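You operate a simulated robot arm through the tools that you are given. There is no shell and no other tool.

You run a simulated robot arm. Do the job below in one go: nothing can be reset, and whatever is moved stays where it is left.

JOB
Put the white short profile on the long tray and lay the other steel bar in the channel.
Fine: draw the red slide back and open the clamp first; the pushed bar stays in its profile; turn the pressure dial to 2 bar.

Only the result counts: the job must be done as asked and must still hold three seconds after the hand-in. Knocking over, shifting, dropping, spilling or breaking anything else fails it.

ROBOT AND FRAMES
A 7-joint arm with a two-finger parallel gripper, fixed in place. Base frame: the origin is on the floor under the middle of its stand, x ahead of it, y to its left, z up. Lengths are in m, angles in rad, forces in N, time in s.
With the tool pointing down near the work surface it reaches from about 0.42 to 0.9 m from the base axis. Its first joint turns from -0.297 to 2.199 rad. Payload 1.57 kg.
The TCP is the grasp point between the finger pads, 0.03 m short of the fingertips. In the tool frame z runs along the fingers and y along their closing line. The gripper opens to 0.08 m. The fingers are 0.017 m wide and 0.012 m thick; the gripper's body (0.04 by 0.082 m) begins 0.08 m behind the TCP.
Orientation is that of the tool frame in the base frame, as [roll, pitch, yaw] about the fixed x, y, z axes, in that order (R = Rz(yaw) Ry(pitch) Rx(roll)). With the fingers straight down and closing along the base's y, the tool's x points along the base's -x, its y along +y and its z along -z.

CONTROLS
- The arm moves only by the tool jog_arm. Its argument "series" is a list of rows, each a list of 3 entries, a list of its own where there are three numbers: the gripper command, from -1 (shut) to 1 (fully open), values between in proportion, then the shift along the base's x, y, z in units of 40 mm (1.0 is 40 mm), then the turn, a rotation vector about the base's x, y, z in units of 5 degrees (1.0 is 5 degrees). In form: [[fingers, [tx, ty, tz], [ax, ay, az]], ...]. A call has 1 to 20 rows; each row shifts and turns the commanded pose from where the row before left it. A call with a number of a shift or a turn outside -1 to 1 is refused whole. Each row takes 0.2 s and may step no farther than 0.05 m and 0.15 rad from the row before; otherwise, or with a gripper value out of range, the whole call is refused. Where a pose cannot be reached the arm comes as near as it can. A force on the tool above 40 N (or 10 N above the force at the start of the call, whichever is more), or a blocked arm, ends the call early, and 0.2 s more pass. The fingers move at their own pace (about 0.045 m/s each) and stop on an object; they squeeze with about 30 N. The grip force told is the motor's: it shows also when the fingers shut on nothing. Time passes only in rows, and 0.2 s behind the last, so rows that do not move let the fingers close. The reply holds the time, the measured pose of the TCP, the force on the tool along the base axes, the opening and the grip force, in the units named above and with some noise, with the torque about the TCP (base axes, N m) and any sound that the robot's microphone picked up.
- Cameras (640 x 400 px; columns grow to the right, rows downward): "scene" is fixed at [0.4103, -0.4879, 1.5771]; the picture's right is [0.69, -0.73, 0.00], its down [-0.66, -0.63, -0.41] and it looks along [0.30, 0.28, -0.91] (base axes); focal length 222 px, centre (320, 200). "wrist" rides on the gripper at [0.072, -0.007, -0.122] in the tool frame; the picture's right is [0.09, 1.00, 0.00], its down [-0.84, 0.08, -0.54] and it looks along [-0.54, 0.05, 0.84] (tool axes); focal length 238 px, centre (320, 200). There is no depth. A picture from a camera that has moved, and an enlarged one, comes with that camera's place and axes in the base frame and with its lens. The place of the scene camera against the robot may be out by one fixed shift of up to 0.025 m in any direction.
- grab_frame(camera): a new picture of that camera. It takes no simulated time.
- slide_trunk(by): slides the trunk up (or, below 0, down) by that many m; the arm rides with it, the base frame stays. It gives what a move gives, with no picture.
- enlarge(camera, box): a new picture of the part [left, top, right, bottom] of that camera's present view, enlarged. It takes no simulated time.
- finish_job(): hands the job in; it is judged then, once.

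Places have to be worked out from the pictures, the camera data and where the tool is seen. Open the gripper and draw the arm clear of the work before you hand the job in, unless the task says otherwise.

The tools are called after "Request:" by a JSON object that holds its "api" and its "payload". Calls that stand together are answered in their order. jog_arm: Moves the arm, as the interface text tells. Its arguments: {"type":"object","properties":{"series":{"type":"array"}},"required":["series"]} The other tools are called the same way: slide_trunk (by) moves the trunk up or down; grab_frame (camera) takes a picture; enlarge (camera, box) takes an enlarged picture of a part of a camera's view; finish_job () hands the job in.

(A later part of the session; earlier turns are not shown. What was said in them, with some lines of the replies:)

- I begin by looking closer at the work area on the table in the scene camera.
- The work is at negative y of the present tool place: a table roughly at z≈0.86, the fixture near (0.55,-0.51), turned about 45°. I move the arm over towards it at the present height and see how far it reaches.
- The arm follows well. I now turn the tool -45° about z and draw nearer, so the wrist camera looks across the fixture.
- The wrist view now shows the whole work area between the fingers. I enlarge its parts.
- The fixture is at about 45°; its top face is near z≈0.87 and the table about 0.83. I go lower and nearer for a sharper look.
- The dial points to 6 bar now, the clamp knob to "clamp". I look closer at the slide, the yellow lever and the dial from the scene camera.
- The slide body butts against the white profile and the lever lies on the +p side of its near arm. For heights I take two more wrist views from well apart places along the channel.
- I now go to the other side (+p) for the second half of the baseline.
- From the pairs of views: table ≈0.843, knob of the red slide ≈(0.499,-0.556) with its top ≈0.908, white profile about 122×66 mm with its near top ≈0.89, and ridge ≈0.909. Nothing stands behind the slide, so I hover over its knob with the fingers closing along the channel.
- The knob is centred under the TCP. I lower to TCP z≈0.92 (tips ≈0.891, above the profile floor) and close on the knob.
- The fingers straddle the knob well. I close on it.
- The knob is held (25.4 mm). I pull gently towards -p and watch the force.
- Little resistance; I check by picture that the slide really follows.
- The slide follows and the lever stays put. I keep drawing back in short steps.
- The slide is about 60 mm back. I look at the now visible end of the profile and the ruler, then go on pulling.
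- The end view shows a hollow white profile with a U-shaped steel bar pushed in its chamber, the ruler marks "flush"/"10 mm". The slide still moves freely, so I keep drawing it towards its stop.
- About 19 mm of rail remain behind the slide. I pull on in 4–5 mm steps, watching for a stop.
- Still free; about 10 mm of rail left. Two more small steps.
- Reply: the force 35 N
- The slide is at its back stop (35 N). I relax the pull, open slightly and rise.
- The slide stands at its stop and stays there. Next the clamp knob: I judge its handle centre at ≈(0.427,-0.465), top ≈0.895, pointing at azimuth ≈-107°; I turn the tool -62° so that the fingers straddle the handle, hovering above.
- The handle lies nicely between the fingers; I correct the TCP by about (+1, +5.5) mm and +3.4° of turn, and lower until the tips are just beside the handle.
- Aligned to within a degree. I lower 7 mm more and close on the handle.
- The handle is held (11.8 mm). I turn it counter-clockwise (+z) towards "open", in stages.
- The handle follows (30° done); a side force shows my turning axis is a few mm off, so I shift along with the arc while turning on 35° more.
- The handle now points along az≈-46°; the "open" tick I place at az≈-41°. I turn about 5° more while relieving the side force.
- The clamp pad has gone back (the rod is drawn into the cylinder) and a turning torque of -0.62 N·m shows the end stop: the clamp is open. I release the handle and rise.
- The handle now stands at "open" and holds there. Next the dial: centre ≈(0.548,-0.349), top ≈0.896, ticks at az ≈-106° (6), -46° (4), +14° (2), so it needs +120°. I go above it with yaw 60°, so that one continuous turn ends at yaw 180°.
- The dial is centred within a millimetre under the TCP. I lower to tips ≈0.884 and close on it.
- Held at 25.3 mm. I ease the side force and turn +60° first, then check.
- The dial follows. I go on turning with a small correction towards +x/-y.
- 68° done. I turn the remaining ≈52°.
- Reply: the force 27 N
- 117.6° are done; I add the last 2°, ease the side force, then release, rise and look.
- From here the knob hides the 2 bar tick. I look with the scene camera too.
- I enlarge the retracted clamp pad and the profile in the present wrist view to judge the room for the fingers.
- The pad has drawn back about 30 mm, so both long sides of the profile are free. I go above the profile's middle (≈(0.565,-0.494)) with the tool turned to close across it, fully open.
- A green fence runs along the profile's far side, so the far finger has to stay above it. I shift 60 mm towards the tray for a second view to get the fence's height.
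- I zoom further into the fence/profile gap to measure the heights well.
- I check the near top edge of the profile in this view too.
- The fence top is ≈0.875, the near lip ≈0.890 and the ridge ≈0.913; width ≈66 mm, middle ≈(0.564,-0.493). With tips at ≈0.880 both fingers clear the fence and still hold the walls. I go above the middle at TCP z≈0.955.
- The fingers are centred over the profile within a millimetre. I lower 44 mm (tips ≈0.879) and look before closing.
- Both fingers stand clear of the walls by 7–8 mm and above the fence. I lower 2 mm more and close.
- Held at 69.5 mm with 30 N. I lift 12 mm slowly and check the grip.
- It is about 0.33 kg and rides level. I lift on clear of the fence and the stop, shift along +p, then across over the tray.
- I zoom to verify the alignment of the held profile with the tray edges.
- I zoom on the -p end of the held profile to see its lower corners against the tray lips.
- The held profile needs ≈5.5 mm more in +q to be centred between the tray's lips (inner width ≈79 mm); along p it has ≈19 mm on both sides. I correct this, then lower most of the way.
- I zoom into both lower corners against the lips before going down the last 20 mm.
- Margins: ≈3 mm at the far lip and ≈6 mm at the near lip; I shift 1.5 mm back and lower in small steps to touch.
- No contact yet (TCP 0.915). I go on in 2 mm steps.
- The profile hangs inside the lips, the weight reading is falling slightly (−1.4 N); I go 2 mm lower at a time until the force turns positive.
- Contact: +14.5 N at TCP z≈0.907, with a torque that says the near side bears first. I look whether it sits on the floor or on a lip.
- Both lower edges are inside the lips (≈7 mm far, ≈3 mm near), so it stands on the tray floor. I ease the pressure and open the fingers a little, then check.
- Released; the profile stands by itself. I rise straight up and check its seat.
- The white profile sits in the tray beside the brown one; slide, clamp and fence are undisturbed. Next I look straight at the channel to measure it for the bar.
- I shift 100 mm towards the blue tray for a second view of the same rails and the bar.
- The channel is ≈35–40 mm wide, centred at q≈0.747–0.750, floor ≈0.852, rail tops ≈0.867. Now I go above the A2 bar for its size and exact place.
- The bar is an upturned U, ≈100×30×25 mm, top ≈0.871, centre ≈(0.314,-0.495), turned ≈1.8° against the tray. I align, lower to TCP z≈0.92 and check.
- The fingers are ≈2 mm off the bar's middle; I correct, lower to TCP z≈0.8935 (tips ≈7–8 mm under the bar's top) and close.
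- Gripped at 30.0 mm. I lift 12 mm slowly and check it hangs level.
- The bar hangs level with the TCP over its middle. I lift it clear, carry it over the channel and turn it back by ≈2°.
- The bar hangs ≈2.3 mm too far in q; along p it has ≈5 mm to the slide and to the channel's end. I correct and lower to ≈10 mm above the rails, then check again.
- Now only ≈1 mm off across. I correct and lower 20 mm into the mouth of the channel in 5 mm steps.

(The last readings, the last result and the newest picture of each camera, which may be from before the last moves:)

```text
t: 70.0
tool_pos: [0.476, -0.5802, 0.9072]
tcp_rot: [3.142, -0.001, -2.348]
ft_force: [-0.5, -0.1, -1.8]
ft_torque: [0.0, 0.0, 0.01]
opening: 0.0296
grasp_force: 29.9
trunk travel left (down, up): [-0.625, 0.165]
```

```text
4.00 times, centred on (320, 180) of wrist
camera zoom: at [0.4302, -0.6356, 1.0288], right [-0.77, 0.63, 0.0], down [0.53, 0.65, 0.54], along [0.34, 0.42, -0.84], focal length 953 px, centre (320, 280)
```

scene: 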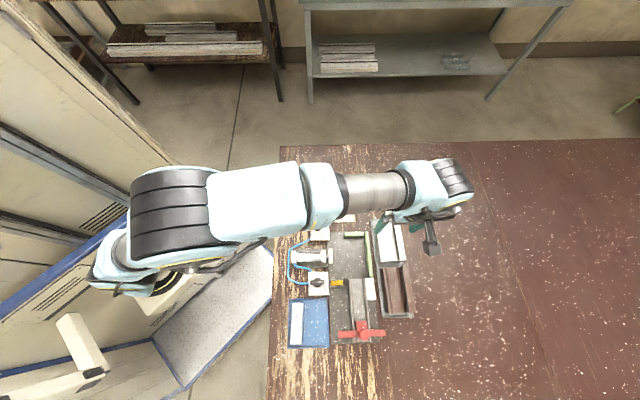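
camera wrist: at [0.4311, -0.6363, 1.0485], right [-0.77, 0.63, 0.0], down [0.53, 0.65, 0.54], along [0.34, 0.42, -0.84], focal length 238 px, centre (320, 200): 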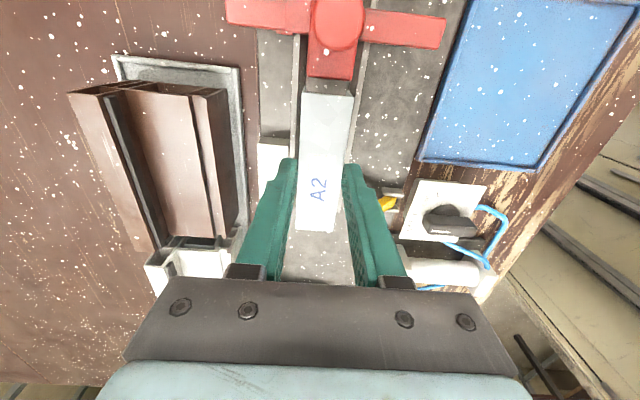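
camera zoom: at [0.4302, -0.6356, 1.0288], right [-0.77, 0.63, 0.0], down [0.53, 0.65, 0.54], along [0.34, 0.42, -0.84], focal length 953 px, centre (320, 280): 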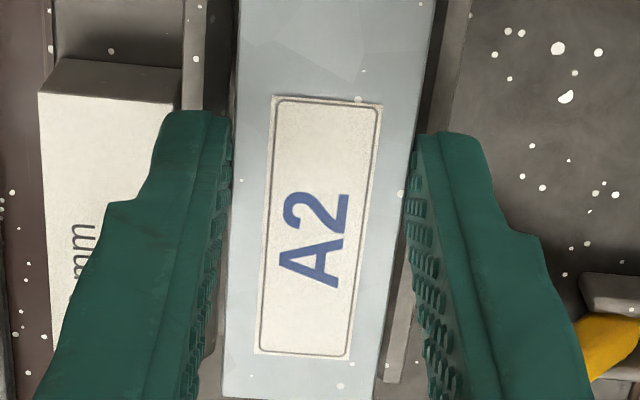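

The bar is centred to ≈1 mm in the channel. I lower on in 2 mm steps watching the force.

Request:
{"api": "jog_arm", "payload": {"series": [[-1, [0.008, -0.008, -0.05], [0, 0, 0]], [-1, [0, 0, -0.05], [0, 0, 0]], [-1, [0, 0, 0], [0, 0, 0]]]}}

```text
t: 70.8
tool_pos: [0.4756, -0.5802, 0.9049]
tcp_rot: [-3.137, 0.001, -2.348]
ft_force: [-3.5, 4.1, 23.2]
ft_torque: [0.16, 0.15, -0.01]
opening: 0.0297
grasp_force: 30.2
trunk travel left (down, up): [-0.625, 0.165]
```

Contact at TCP z≈0.905 with 23 N. I look whether the bar stands on the channel floor.

Request:
{"api": "enlarge", "payload": {"camera": "wrist", "box": [262, 50, 326, 90]}}

Request:
{"api": "enlarge", "payload": {"camera": "wrist", "box": [320, 50, 384, 90]}}

Request:
{"api": "enlarge", "payload": {"camera": "wrist", "box": [240, 130, 400, 230]}}

```text
10.00 times, centred on (294, 70) of wrist
camera zoom: at [0.4303, -0.6355, 1.0274], right [-0.77, 0.63, 0.0], down [0.53, 0.65, 0.54], along [0.34, 0.42, -0.84], focal length 2384 px, centre (580, 1500)
```

zoom: 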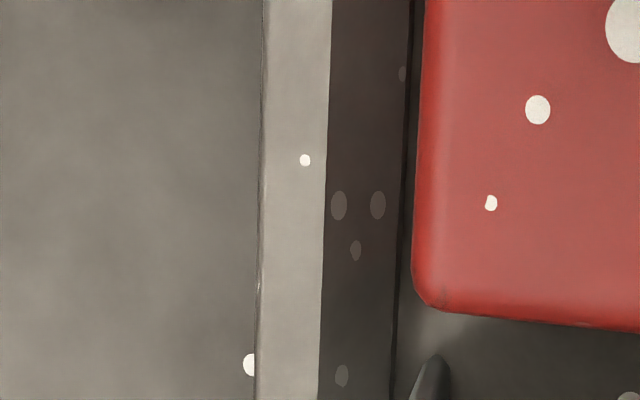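

```text
10.00 times, centred on (352, 70) of wrist
camera zoom: at [0.4303, -0.6355, 1.0274], right [-0.77, 0.63, 0.0], down [0.53, 0.65, 0.54], along [0.34, 0.42, -0.84], focal length 2384 px, centre (0, 1500)
```

zoom: 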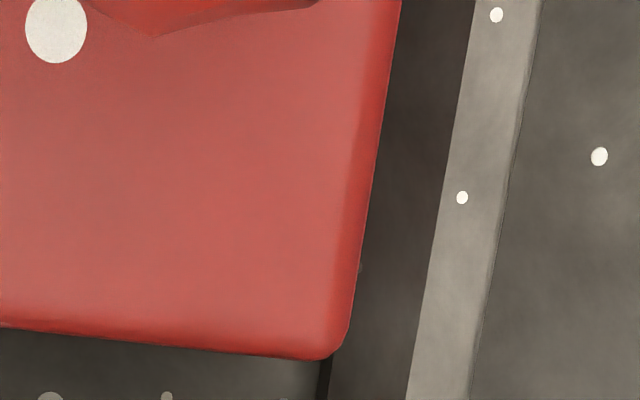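

```text
4.00 times, centred on (320, 180) of wrist
camera zoom: at [0.4303, -0.6355, 1.0274], right [-0.77, 0.63, 0.0], down [0.53, 0.65, 0.54], along [0.34, 0.42, -0.84], focal length 953 px, centre (320, 280)
```

zoom: 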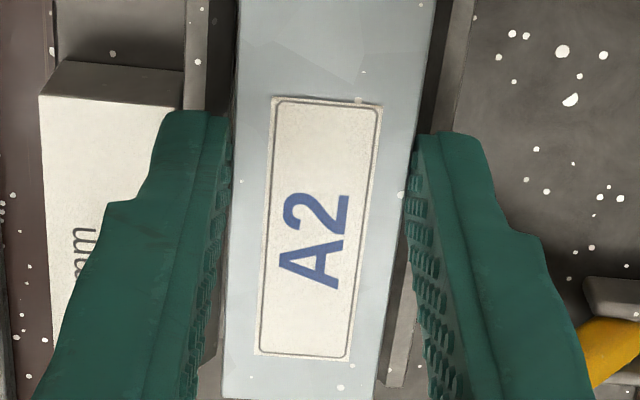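

I look at the bar's -p end, where its legs meet the floor.

Request:
{"api": "enlarge", "payload": {"camera": "wrist", "box": [280, 70, 376, 130]}}

```text
6.67 times, centred on (328, 100) of wrist
camera zoom: at [0.4303, -0.6355, 1.0274], right [-0.77, 0.63, 0.0], down [0.53, 0.65, 0.54], along [0.34, 0.42, -0.84], focal length 1589 px, centre (267, 867)
```

zoom: 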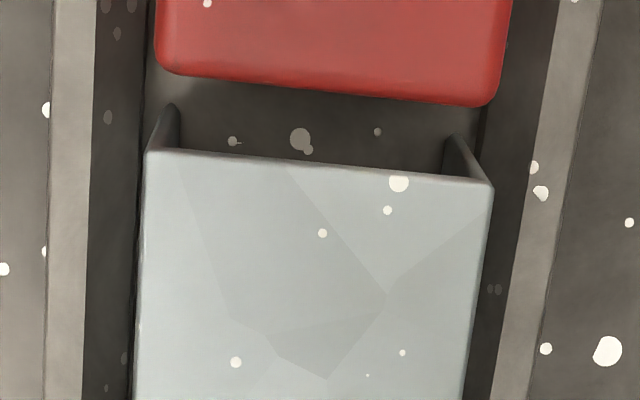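

Both legs are inside the floor edges (≈1–2 mm each side), so the bar stands on the channel floor. I ease the pressure and open the fingers by a few mm.

Request:
{"api": "jog_arm", "payload": {"series": [[-1, [0, 0, 0.045], [0, 0, 0]], [-0.2, [0, 0, 0], [0, 0, 0]], [0.05, [0, 0, 0], [0, 0, 0]], [0.05, [0, 0, 0], [0, 0, 0]]]}}

Request:
{"api": "enlarge", "payload": {"camera": "wrist", "box": [240, 60, 400, 160]}}

```text
t: 71.8
tool_pos: [0.4765, -0.581, 0.9044]
tcp_rot: [3.141, 0.0, -2.348]
ft_force: [-0.1, 1.4, -0.6]
ft_torque: [0.01, 0.01, 0.04]
opening: 0.0417
grasp_force: 0.0
trunk travel left (down, up): [-0.625, 0.165]
```

```text
4.00 times, centred on (320, 110) of wrist
camera zoom: at [0.4305, -0.636, 1.0266], right [-0.77, 0.63, 0.0], down [0.53, 0.65, 0.54], along [0.34, 0.42, -0.84], focal length 953 px, centre (320, 560)
```

zoom: 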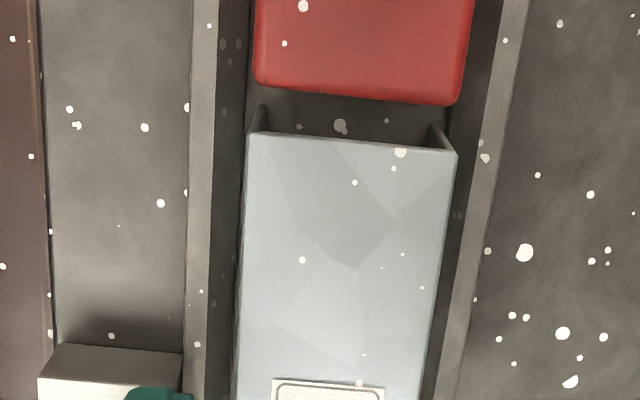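

The bar rests in the channel, untouched by the fingers. I rise straight up and view everything.

Request:
{"api": "jog_arm", "payload": {"series": [[0.05, [0, 0, 0.15], [0, 0, 0]], [0.05, [0, 0, 0.4], [0, 0, 0]], [0.05, [0, 0, 0.8], [0, 0, 0]], [0.05, [0, 0, 0.9], [0, 0, 0]], [0.3, [0, 0, 0.9], [0, 0, 0]], [0.3, [0, 0, 0], [0, 0, 0]]]}}

Request:
{"api": "grab_frame", "payload": {"camera": "wrist"}}

Request:
{"api": "enlarge", "payload": {"camera": "wrist", "box": [250, 50, 410, 150]}}

Request:
{"api": "enlarge", "payload": {"camera": "wrist", "box": [250, 100, 410, 200]}}

```text
t: 73.2
tool_pos: [0.4774, -0.5803, 1.0322]
tcp_rot: [3.141, 0.0, -2.347]
ft_force: [0.6, -0.1, -0.4]
ft_torque: [0.0, 0.04, 0.01]
opening: 0.052
grasp_force: 0.0
trunk travel left (down, up): [-0.625, 0.165]
```

```text
taken
camera wrist: at [0.4308, -0.6357, 1.1536], right [-0.77, 0.63, 0.0], down [0.53, 0.65, 0.54], along [0.34, 0.42, -0.84], focal length 238 px, centre (320, 200)
```

wrist: 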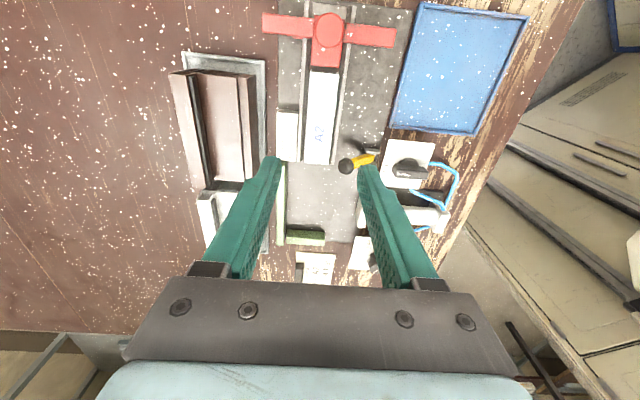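

```text
4.00 times, centred on (330, 100) of wrist
camera zoom: at [0.4308, -0.6357, 1.1536], right [-0.77, 0.63, 0.0], down [0.53, 0.65, 0.54], along [0.34, 0.42, -0.84], focal length 953 px, centre (280, 600)
```

zoom: 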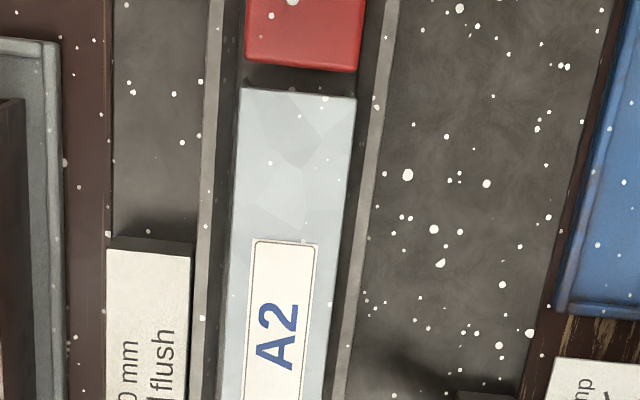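

```text
4.00 times, centred on (330, 150) of wrist
camera zoom: at [0.4308, -0.6357, 1.1536], right [-0.77, 0.63, 0.0], down [0.53, 0.65, 0.54], along [0.34, 0.42, -0.84], focal length 953 px, centre (280, 400)
```

zoom: 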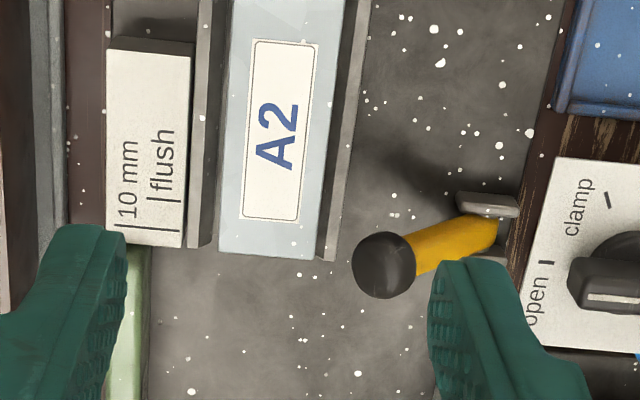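

The bar lies fully in the channel (end ≈6 mm inside the rails), slide and lever as before. Now I check the dial from straight above.

Request:
{"api": "jog_arm", "payload": {"series": [[0.3, [0.45, 0.89, 0.1], [0, 0, 0]], [0.3, [0.45, 0.89, 0.1], [0, 0, 0]], [0.3, [0.45, 0.89, 0.1], [0, 0, 0]], [0.3, [0.45, 0.89, 0.1], [0, 0, 0]], [0.3, [0.45, 0.89, 0], [0, 0, 0]], [0.3, [0.45, 0.89, 0], [0, 0, 0]], [0.3, [0.45, 0.89, 0], [0, 0, 0]], [0.3, [0.45, 0.89, 0], [0, 0, 0]]]}}

Request:
{"api": "grab_frame", "payload": {"camera": "wrist"}}

Request:
{"api": "enlarge", "payload": {"camera": "wrist", "box": [260, 0, 420, 100]}}

Request:
{"api": "enlarge", "payload": {"camera": "scene", "box": [296, 205, 344, 245]}}

Request:
{"api": "grab_frame", "payload": {"camera": "scene"}}

```text
t: 75.0
tool_pos: [0.6219, -0.2965, 1.046]
tcp_rot: [3.141, 0.001, -2.35]
ft_force: [-0.7, 0.3, 0.0]
ft_torque: [0.05, -0.03, 0.0]
opening: 0.0519
grasp_force: 0.1
trunk travel left (down, up): [-0.625, 0.165]
```

```text
taken
camera wrist: at [0.5749, -0.3522, 1.1684], right [-0.77, 0.63, 0.0], down [0.53, 0.65, 0.54], along [0.34, 0.42, -0.84], focal length 238 px, centre (320, 200)
```

wrist: 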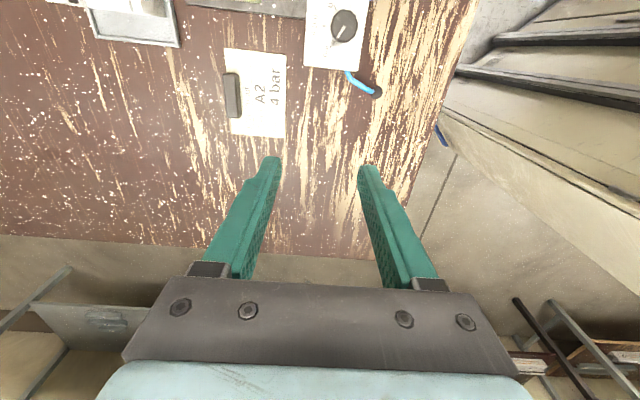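

```text
4.00 times, centred on (340, 50) of wrist
camera zoom: at [0.5749, -0.3522, 1.1684], right [-0.77, 0.63, 0.0], down [0.53, 0.65, 0.54], along [0.34, 0.42, -0.84], focal length 953 px, centre (240, 800)
```

zoom: 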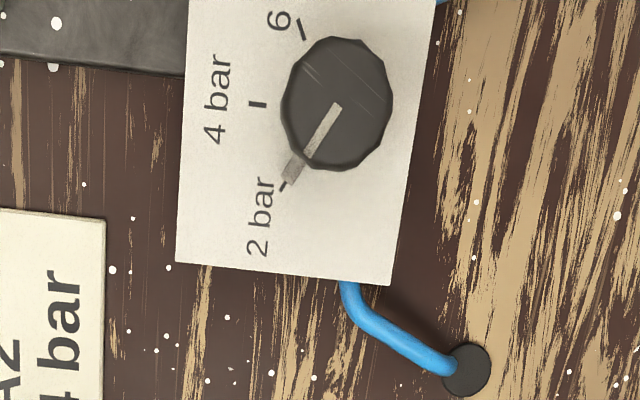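

```text
10.00 times, centred on (320, 225) of scene
camera zoom: at [0.4103, -0.4879, 1.5771], right [0.69, -0.73, 0.0], down [-0.66, -0.63, -0.41], along [0.3, 0.28, -0.91], focal length 2224 px, centre (320, -50)
```

zoom: 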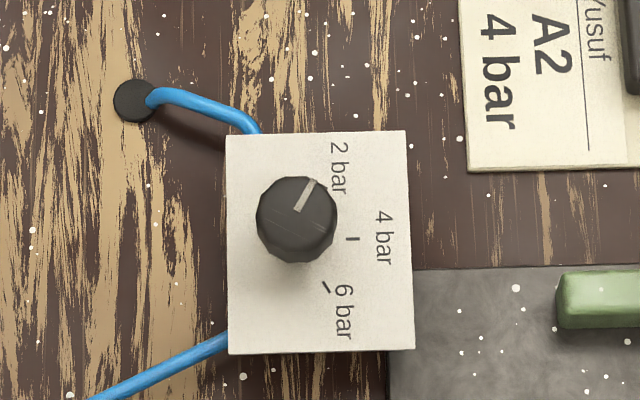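

```text
taken
```

scene: 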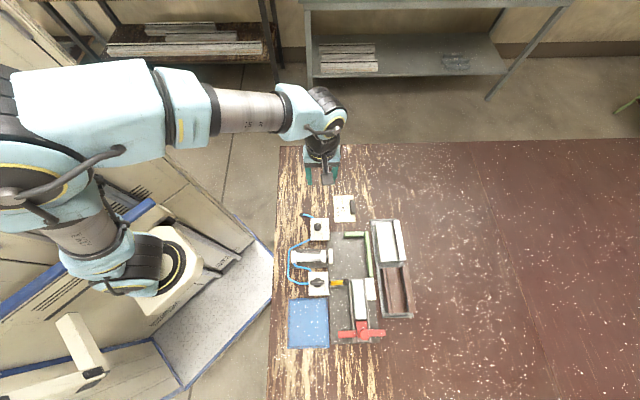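

The pointer stands at the 2 bar tick. I zoom in to measure how exactly.

Request:
{"api": "enlarge", "payload": {"camera": "wrist", "box": [316, 0, 364, 30]}}

Request:
{"api": "enlarge", "payload": {"camera": "wrist", "box": [316, 25, 364, 55]}}

Request:
{"api": "enlarge", "payload": {"camera": "scene", "box": [308, 217, 332, 237]}}

Request:
{"api": "enlarge", "payload": {"camera": "scene", "box": [340, 210, 430, 330]}}

Request:
{"api": "enlarge", "payload": {"camera": "scene", "box": [284, 265, 388, 350]}}

```text
13.33 times, centred on (340, 15) of wrist
camera zoom: at [0.5749, -0.3522, 1.1684], right [-0.77, 0.63, 0.0], down [0.53, 0.65, 0.54], along [0.34, 0.42, -0.84], focal length 3178 px, centre (53, 2667)
```

zoom: 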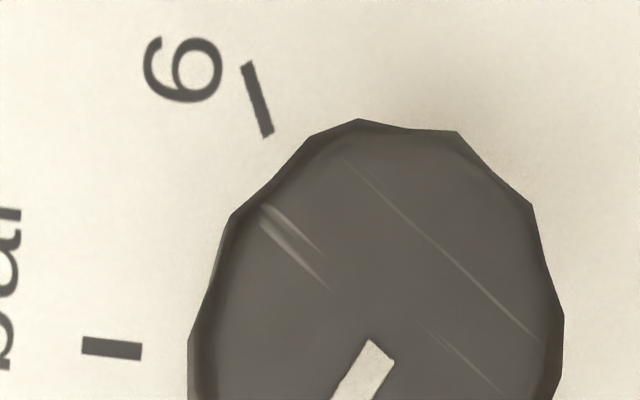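

```text
13.33 times, centred on (340, 40) of wrist
camera zoom: at [0.5749, -0.3522, 1.1684], right [-0.77, 0.63, 0.0], down [0.53, 0.65, 0.54], along [0.34, 0.42, -0.84], focal length 3178 px, centre (53, 2333)
```

zoom: 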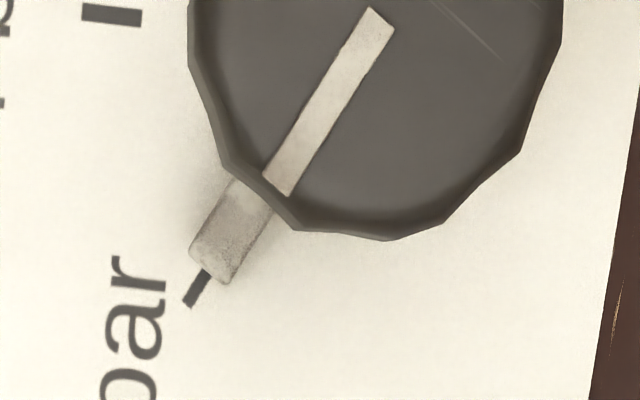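

```text
16.00 times, centred on (320, 227) of scene
camera zoom: at [0.4103, -0.4879, 1.5771], right [0.69, -0.73, 0.0], down [-0.66, -0.63, -0.41], along [0.3, 0.28, -0.91], focal length 3558 px, centre (320, -232)
```

zoom: 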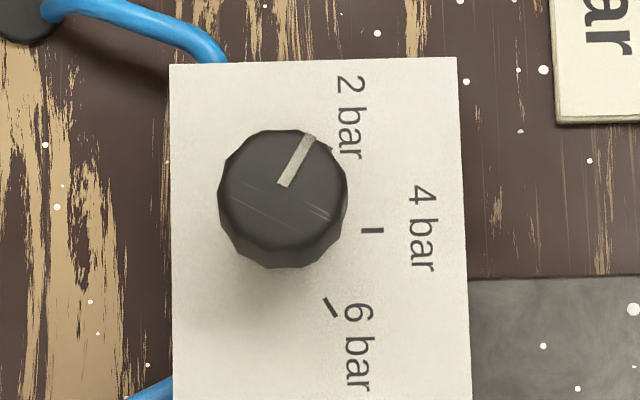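

```text
3.33 times, centred on (385, 270) of scene
camera zoom: at [0.4103, -0.4879, 1.5771], right [0.69, -0.73, 0.0], down [-0.66, -0.63, -0.41], along [0.3, 0.28, -0.91], focal length 741 px, centre (103, -33)
```

zoom: 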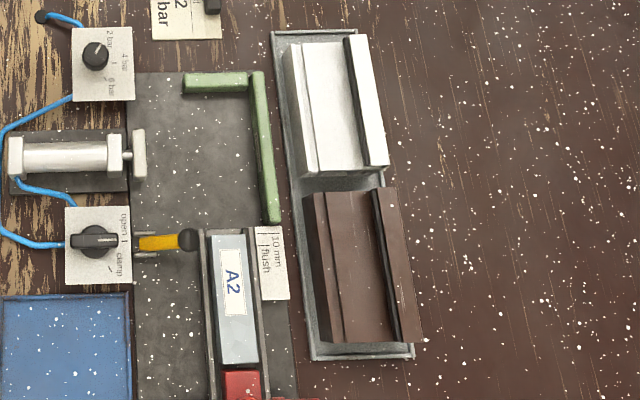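

```text
4.71 times, centred on (336, 308) of scene
camera zoom: at [0.4103, -0.4879, 1.5771], right [0.69, -0.73, 0.0], down [-0.66, -0.63, -0.41], along [0.3, 0.28, -0.91], focal length 1047 px, centre (245, -306)
```

zoom: 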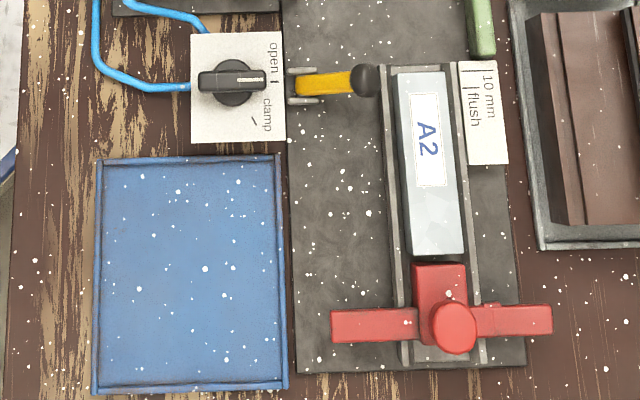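

All is as asked: pointer at 2 bar, clamp handle at "open", slide at its back stop, white profile with its bar in the tray, A2 bar in the channel, the lever untouched. I open the gripper and draw the arm clear.

Request:
{"api": "jog_arm", "payload": {"series": [[1, [0.1, 0.6, 0.6], [0, 0, 0]], [1, [0.15, 0.8, 0.5], [0, 0, 0]], [1, [0.15, 0.8, 0.4], [0, 0, 0]], [1, [0.15, 0.8, 0.4], [0, 0, 0]], [1, [0.15, 0.8, 0.3], [0, 0, 0]], [1, [0, 0.5, 0], [0, 0, 0]], [1, [0, 0, 0], [0, 0, 0]]]}}

Request:
{"api": "grab_frame", "payload": {"camera": "scene"}}

Request:
{"api": "enlarge", "payload": {"camera": "scene", "box": [284, 190, 428, 350]}}

```text
t: 76.6
tool_pos: [0.6471, -0.1242, 1.1353]
tcp_rot: [-3.141, 0.0, -2.348]
ft_force: [-0.3, 0.5, -0.3]
ft_torque: [-0.04, -0.01, 0.01]
opening: 0.0799
grasp_force: 0.1
trunk travel left (down, up): [-0.625, 0.165]
```

```text
taken
```

scene: 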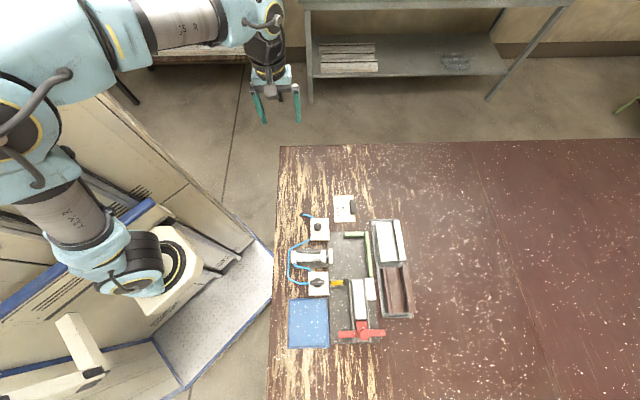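

```text
2.50 times, centred on (356, 270) of scene
camera zoom: at [0.4103, -0.4879, 1.5771], right [0.69, -0.73, 0.0], down [-0.66, -0.63, -0.41], along [0.3, 0.28, -0.91], focal length 556 px, centre (230, 25)
```

zoom: 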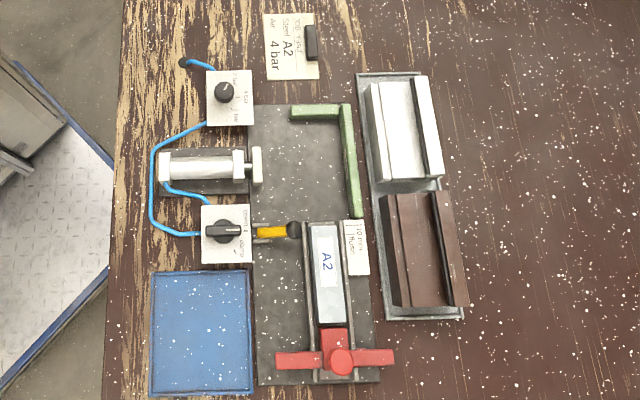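

The final picture shows everything in place and at rest, and the arm is clear with the gripper open. I hand the job in.

Request:
{"api": "finish_job", "payload": {}}

```text
The job is handed in.
```

The job is done and handed in. I checked it in the pictures just before handing in, but no verdict came back, so I can't confirm the three-second hold.

- **Red slide:** drawn back to its stop.
- **Clamp:** the handle is at "open" and the clamp pad has pulled back from the profile.
- **White short profile:** on the long tray beside the brown one. Its steel bar was still inside when I last saw the end of the profile, just before setting it down.
- **Other steel bar (A2):** lying in the channel, clear of the slide and inside the ends of the rails.
- **Pressure dial:** at 2 bar, as you asked. The job ticket on the table says "Air 4 bar", so check which is right.

The yellow lever, the trays and the brown profile are where they were. The gripper is open and the arm is clear of the work.
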